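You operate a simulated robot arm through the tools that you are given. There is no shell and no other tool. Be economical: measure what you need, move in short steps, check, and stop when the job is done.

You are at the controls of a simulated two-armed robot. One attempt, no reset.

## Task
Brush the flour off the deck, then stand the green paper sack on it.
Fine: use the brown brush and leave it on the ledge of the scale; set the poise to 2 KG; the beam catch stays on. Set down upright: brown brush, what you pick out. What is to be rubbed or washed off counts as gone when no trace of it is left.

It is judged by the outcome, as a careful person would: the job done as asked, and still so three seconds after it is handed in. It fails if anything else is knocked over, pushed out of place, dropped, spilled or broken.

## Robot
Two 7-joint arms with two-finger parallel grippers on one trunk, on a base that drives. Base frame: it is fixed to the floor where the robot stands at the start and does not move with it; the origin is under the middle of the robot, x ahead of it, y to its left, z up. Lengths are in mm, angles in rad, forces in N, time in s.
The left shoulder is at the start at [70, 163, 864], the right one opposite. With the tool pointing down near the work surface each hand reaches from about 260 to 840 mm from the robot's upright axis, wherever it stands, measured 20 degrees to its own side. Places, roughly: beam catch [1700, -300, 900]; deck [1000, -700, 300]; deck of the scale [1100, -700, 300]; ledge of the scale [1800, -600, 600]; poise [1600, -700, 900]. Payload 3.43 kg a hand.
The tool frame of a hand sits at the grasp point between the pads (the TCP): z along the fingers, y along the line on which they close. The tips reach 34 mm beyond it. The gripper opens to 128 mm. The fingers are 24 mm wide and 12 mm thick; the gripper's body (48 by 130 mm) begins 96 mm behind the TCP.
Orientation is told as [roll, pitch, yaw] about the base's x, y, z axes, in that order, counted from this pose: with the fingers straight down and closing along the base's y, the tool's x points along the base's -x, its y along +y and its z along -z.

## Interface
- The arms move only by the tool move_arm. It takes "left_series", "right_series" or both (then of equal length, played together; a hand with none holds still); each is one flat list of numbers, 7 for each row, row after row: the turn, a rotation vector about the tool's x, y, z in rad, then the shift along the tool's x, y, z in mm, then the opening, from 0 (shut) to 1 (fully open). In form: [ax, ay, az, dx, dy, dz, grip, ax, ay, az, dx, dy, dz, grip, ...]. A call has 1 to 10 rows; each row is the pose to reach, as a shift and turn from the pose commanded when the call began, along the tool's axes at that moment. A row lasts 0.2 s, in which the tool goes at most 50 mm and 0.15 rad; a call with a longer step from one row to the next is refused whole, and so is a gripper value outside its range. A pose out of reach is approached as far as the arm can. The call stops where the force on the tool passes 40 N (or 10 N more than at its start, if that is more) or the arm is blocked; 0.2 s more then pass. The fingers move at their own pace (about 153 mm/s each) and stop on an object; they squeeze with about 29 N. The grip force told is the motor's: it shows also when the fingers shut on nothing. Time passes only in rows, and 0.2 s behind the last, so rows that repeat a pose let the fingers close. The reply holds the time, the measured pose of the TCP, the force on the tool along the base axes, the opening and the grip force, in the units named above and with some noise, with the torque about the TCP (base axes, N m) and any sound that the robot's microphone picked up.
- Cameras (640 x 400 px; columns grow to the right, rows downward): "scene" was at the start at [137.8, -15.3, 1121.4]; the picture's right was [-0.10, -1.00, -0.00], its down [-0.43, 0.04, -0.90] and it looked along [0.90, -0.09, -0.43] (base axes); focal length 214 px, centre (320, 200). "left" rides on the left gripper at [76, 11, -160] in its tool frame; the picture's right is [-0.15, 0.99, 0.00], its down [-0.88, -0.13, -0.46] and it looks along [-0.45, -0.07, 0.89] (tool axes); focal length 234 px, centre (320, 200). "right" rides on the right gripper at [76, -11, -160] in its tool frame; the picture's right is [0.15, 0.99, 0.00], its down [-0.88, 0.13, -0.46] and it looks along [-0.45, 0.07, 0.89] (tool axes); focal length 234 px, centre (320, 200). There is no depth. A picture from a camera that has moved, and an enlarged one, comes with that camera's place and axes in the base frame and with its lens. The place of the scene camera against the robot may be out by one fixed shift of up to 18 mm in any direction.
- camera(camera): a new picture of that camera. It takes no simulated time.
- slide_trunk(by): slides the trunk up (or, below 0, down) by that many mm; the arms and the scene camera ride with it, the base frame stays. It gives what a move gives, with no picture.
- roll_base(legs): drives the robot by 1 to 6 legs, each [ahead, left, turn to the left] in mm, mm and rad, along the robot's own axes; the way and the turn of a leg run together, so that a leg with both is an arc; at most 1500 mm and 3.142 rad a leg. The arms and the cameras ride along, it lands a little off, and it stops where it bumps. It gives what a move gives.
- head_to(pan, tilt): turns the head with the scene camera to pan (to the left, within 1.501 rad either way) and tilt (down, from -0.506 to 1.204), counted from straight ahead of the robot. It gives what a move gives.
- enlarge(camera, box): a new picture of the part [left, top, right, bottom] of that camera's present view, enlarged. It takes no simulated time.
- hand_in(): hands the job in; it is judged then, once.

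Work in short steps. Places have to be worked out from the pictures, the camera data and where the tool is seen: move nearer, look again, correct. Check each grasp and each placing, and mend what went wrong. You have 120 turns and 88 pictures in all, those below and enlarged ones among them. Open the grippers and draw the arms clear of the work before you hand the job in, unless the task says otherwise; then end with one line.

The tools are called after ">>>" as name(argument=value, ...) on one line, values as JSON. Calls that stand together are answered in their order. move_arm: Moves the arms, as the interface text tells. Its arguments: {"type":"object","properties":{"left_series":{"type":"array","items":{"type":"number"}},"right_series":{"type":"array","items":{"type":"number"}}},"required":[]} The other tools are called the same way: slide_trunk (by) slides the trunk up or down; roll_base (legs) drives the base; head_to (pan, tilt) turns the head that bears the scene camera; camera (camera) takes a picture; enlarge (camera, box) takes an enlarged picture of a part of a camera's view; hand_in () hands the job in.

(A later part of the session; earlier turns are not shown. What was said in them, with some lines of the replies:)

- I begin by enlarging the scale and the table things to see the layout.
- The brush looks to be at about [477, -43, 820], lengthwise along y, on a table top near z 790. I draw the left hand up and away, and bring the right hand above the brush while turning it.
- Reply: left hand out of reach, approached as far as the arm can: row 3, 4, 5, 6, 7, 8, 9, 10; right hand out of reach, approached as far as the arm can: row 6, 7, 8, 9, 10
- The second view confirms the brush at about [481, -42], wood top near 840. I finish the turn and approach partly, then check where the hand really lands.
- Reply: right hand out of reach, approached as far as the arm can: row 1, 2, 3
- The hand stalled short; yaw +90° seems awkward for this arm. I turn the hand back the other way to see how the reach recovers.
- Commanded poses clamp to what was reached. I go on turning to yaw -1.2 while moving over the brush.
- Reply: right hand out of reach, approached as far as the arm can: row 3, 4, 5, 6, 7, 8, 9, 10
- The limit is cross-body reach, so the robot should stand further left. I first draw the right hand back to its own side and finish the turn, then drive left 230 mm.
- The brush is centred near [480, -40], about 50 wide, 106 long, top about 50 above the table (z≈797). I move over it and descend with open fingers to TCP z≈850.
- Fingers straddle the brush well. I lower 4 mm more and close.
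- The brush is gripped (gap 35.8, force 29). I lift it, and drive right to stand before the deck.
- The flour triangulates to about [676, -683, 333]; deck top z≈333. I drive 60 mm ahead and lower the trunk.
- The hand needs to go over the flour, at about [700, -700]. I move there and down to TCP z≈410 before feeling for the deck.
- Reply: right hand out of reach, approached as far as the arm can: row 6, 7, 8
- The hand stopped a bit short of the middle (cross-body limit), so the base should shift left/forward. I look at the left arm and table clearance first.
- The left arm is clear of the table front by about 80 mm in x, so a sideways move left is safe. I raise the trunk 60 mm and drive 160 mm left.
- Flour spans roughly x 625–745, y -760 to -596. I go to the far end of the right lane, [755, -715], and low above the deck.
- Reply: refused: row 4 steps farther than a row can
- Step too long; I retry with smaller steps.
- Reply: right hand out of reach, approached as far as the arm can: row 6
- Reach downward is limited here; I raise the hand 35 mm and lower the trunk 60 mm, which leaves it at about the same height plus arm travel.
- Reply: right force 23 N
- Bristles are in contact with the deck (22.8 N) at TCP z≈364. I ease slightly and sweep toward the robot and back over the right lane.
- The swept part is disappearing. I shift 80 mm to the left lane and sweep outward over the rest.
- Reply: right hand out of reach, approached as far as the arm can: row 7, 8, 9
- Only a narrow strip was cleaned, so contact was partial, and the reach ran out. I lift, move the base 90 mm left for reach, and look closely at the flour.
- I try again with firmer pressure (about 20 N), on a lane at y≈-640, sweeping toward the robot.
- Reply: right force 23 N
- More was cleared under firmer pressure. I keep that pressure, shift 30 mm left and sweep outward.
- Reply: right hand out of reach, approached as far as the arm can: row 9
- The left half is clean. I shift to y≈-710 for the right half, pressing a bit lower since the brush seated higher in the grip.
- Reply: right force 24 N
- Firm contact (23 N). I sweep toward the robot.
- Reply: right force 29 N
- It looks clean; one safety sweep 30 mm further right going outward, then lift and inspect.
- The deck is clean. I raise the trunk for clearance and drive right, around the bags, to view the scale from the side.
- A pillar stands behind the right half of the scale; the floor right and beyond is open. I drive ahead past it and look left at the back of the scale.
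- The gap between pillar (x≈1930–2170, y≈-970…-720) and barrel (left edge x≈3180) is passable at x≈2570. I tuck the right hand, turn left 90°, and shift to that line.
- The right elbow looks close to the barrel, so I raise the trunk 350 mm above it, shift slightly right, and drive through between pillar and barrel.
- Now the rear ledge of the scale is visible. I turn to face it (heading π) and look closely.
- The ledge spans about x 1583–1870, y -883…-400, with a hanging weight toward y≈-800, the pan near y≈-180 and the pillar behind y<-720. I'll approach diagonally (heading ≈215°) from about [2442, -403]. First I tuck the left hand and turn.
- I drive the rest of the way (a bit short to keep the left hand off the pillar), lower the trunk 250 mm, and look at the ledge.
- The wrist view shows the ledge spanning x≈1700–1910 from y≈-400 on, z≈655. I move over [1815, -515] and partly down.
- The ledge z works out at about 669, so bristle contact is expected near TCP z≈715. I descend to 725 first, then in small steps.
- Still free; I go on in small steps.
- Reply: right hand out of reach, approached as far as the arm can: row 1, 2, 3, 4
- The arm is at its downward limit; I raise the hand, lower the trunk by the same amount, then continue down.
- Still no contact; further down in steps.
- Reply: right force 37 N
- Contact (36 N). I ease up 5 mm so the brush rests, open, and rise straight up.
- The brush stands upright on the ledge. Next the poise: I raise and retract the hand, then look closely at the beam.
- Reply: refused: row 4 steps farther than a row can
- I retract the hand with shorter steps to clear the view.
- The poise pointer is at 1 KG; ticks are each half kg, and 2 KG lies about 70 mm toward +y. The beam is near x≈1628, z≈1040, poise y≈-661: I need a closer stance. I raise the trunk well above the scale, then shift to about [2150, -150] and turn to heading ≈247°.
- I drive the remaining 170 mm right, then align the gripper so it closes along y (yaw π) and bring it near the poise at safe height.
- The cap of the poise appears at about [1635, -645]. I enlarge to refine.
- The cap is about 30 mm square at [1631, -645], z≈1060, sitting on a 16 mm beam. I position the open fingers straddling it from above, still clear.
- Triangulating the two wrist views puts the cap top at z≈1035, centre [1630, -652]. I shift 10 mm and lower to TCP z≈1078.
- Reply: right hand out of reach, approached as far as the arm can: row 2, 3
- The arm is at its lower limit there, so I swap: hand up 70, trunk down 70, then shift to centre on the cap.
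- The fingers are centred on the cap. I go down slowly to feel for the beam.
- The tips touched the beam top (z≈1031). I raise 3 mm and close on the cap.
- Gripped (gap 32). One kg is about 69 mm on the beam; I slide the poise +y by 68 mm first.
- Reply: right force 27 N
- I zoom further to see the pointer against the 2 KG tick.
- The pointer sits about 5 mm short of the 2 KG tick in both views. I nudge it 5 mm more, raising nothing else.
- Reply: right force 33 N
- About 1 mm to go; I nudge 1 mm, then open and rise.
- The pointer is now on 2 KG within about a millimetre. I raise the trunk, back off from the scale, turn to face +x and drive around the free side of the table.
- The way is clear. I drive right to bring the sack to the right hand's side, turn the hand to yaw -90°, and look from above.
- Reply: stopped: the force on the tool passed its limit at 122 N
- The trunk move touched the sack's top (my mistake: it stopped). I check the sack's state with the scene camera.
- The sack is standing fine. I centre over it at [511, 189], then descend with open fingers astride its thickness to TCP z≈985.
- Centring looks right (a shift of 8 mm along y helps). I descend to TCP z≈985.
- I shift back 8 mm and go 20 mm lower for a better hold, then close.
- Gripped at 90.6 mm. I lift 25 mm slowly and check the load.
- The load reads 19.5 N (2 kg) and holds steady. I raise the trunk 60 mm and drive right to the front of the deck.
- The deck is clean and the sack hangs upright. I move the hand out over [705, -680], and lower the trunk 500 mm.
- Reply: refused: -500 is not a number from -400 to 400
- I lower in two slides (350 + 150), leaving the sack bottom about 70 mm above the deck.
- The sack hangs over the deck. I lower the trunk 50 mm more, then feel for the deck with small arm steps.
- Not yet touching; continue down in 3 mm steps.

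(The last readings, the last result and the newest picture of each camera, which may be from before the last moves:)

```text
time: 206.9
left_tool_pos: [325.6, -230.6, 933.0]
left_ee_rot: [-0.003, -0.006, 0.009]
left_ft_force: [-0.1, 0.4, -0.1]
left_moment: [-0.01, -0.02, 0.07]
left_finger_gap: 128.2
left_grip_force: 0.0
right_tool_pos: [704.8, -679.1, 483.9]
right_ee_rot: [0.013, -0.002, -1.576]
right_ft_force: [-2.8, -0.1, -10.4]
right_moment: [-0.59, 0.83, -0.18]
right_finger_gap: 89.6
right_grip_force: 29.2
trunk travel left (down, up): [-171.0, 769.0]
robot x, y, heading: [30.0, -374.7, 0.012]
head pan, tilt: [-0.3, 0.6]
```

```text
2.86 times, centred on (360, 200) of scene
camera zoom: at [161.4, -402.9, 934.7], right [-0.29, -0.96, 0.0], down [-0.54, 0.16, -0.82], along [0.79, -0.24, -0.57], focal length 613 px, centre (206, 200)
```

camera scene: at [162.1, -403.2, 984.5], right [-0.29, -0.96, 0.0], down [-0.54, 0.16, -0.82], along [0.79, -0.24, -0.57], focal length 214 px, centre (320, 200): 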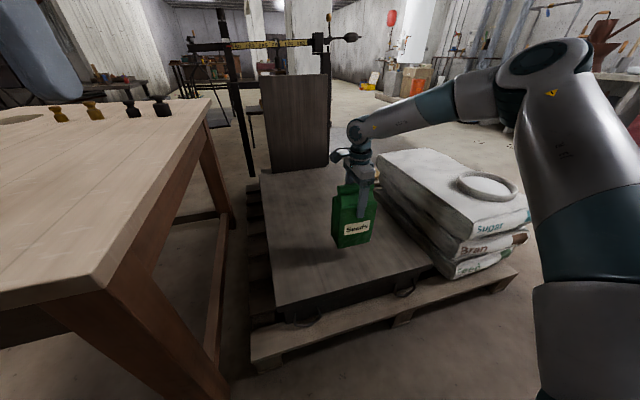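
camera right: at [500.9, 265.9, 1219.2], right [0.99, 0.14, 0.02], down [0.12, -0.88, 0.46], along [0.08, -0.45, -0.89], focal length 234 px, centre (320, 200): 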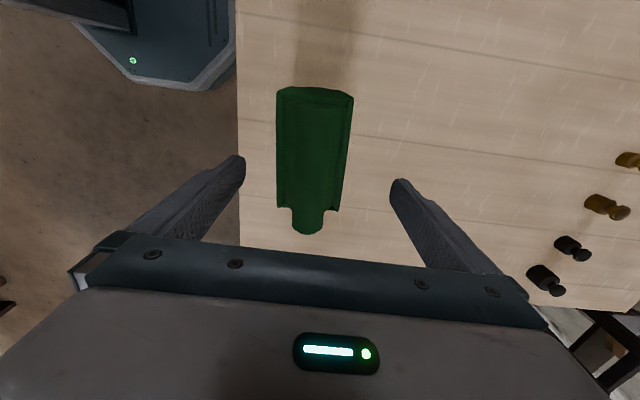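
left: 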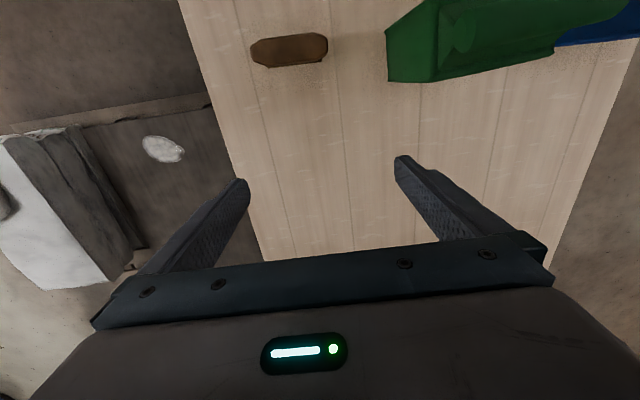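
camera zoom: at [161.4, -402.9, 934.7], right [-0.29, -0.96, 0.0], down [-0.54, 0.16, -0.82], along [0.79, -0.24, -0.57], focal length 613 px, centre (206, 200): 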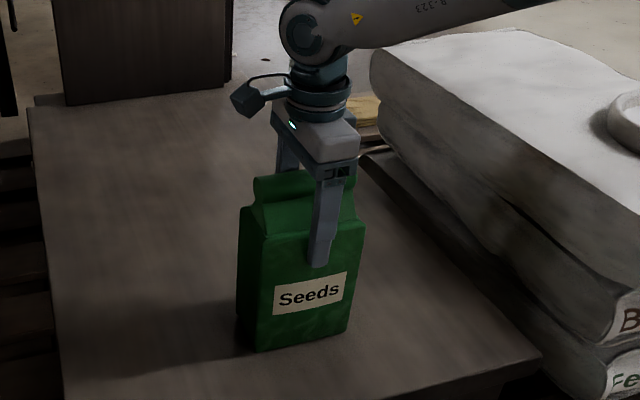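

The deck is taking part of the weight. Two more millimetres, then open the fingers and rise.

>>> move_arm(right_series=[0, 0, 0, 0, 0, 3, 0, 0, 0, 0, 0, 0, 3, 0, 0, 0, 0, 0, 0, 3, 0.8, 0, 0, 0, 0, 0, 3, 0.95, 0, 0, 0, 0, 0, 3, 1, 0, 0, 0, 0, 0, 3, 1])

>>> move_arm(right_series=[0, 0, 0, 0, 0, -20, 1, 0, 0, 0, 0, 0, -50, 1, 0, 0, 0, 0, 0, -90, 1, 0, 0, 0, 0, 0, -130, 1, 0, 0, 0, 0, 0, -150, 1])

>>> camera(camera="scene")

```text
time: 208.3
left_tool_pos: [325.2, -230.1, 932.2]
left_ee_rot: [-0.002, -0.007, 0.01]
left_ft_force: [0.4, 0.9, -0.4]
left_moment: [-0.03, 0.0, 0.0]
left_finger_gap: 127.8
left_grip_force: 0.0
right_tool_pos: [704.3, -679.7, 480.9]
right_ee_rot: [0.015, -0.002, -1.573]
right_ft_force: [-0.1, -0.2, 0.0]
right_moment: [0.01, -0.03, 0.04]
right_finger_gap: 128.0
right_grip_force: 0.2
trunk travel left (down, up): [-171.0, 769.0]
robot x, y, heading: [28.2, -372.0, 0.008]
head pan, tilt: [-0.3, 0.6]
```

```text
time: 209.5
left_tool_pos: [325.1, -228.7, 931.7]
left_ee_rot: [-0.001, -0.006, 0.008]
left_ft_force: [-0.3, -0.7, -0.3]
left_moment: [0.02, 0.0, 0.01]
left_finger_gap: 127.9
left_grip_force: 0.2
right_tool_pos: [702.2, -680.1, 632.3]
right_ee_rot: [0.016, 0.001, -1.572]
right_ft_force: [0.7, -0.8, -0.3]
right_moment: [-0.01, 0.02, -0.02]
right_finger_gap: 128.0
right_grip_force: 0.1
trunk travel left (down, up): [-171.0, 769.0]
robot x, y, heading: [30.5, -366.3, 0.008]
head pan, tilt: [-0.3, 0.6]
```

```text
9 pictures are left
camera scene: at [160.5, -402.5, 934.7], right [-0.29, -0.96, 0.0], down [-0.54, 0.16, -0.83], along [0.79, -0.24, -0.56], focal length 214 px, centre (320, 200)
```

scene: 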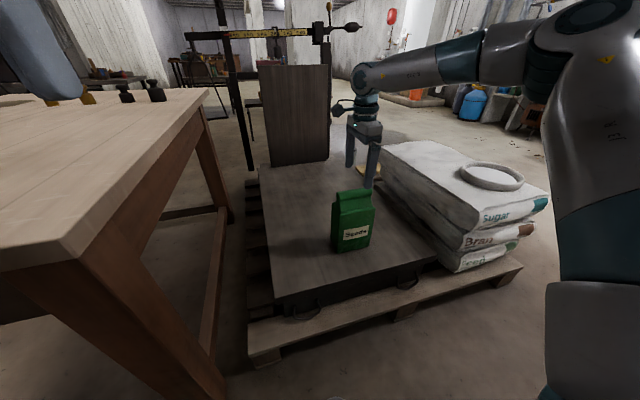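

The sack stands upright on the deck. I raise the trunk, back away, and make a final check of deck and poise.

>>> slide_trunk(by=350)

>>> roll_base(legs=[[-250, 0, 0]])

>>> enlarge(camera="scene", box=[230, 80, 430, 330])

>>> enlarge(camera="scene", box=[230, 80, 350, 160])

```text
time: 212.9
left_tool_pos: [326.1, -230.2, 1281.7]
left_ee_rot: [-0.003, -0.008, 0.008]
left_ft_force: [0.2, -0.3, 0.4]
left_moment: [-0.02, 0.04, 0.01]
left_finger_gap: 128.0
left_grip_force: 0.1
right_tool_pos: [702.7, -679.0, 981.8]
right_ee_rot: [0.014, -0.001, -1.574]
right_ft_force: [0.1, 0.7, -0.4]
right_moment: [-0.02, 0.0, -0.03]
right_finger_gap: 127.9
right_grip_force: 0.1
trunk travel left (down, up): [-521.0, 419.0]
robot x, y, heading: [29.6, -369.2, 0.01]
head pan, tilt: [-0.3, 0.6]
```

```text
time: 214.8
left_tool_pos: [80.5, -232.1, 1282.3]
left_ee_rot: [-0.004, -0.006, 0.007]
left_ft_force: [-0.7, 0.1, 0.5]
left_moment: [0.06, -0.04, 0.04]
left_finger_gap: 128.0
left_grip_force: 0.1
right_tool_pos: [457.3, -682.5, 981.2]
right_ee_rot: [0.014, 0.0, -1.573]
right_ft_force: [-0.2, 0.4, -0.6]
right_moment: [0.03, 0.01, 0.01]
right_finger_gap: 127.7
right_grip_force: 0.2
trunk travel left (down, up): [-521.0, 419.0]
robot x, y, heading: [-217.8, -373.4, 0.009]
head pan, tilt: [-0.3, 0.6]
```

```text
1.60 times, centred on (330, 205) of scene
camera zoom: at [-84.7, -404.8, 1284.7], right [-0.29, -0.96, 0.0], down [-0.54, 0.16, -0.83], along [0.79, -0.24, -0.56], focal length 343 px, centre (304, 192)
```

zoom: 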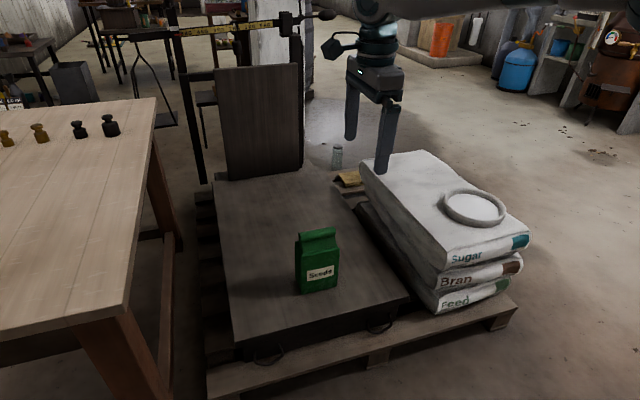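

```text
5.00 times, centred on (290, 120) of scene
camera zoom: at [-84.7, -404.8, 1284.7], right [-0.29, -0.96, 0.0], down [-0.54, 0.16, -0.83], along [0.79, -0.24, -0.56], focal length 1072 px, centre (470, 600)
```

zoom: 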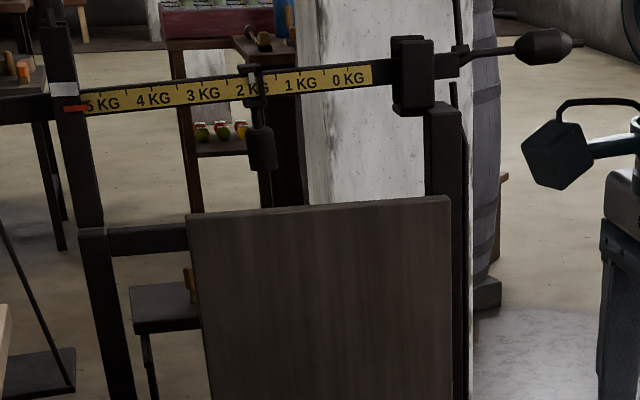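

The deck is clean and the sack stands on it. The poise is on 2 KG, the catch was left alone, and the brush is on the ledge. Both arms are clear and the grippers are open, so I hand in.

>>> hand_in()

```text
The job is handed in.
```

The job is handed in: the last pictures show no flour left on the deck, the green Seeds sack upright on it, the brown brush upright on the scale's ledge, and the poise on 2 KG to within about 1 mm. The beam catch was left untouched. On the way, a trunk move pressed the open gripper down on the sack's top (the stop read 122 N), but the sack stayed standing and looked undamaged.
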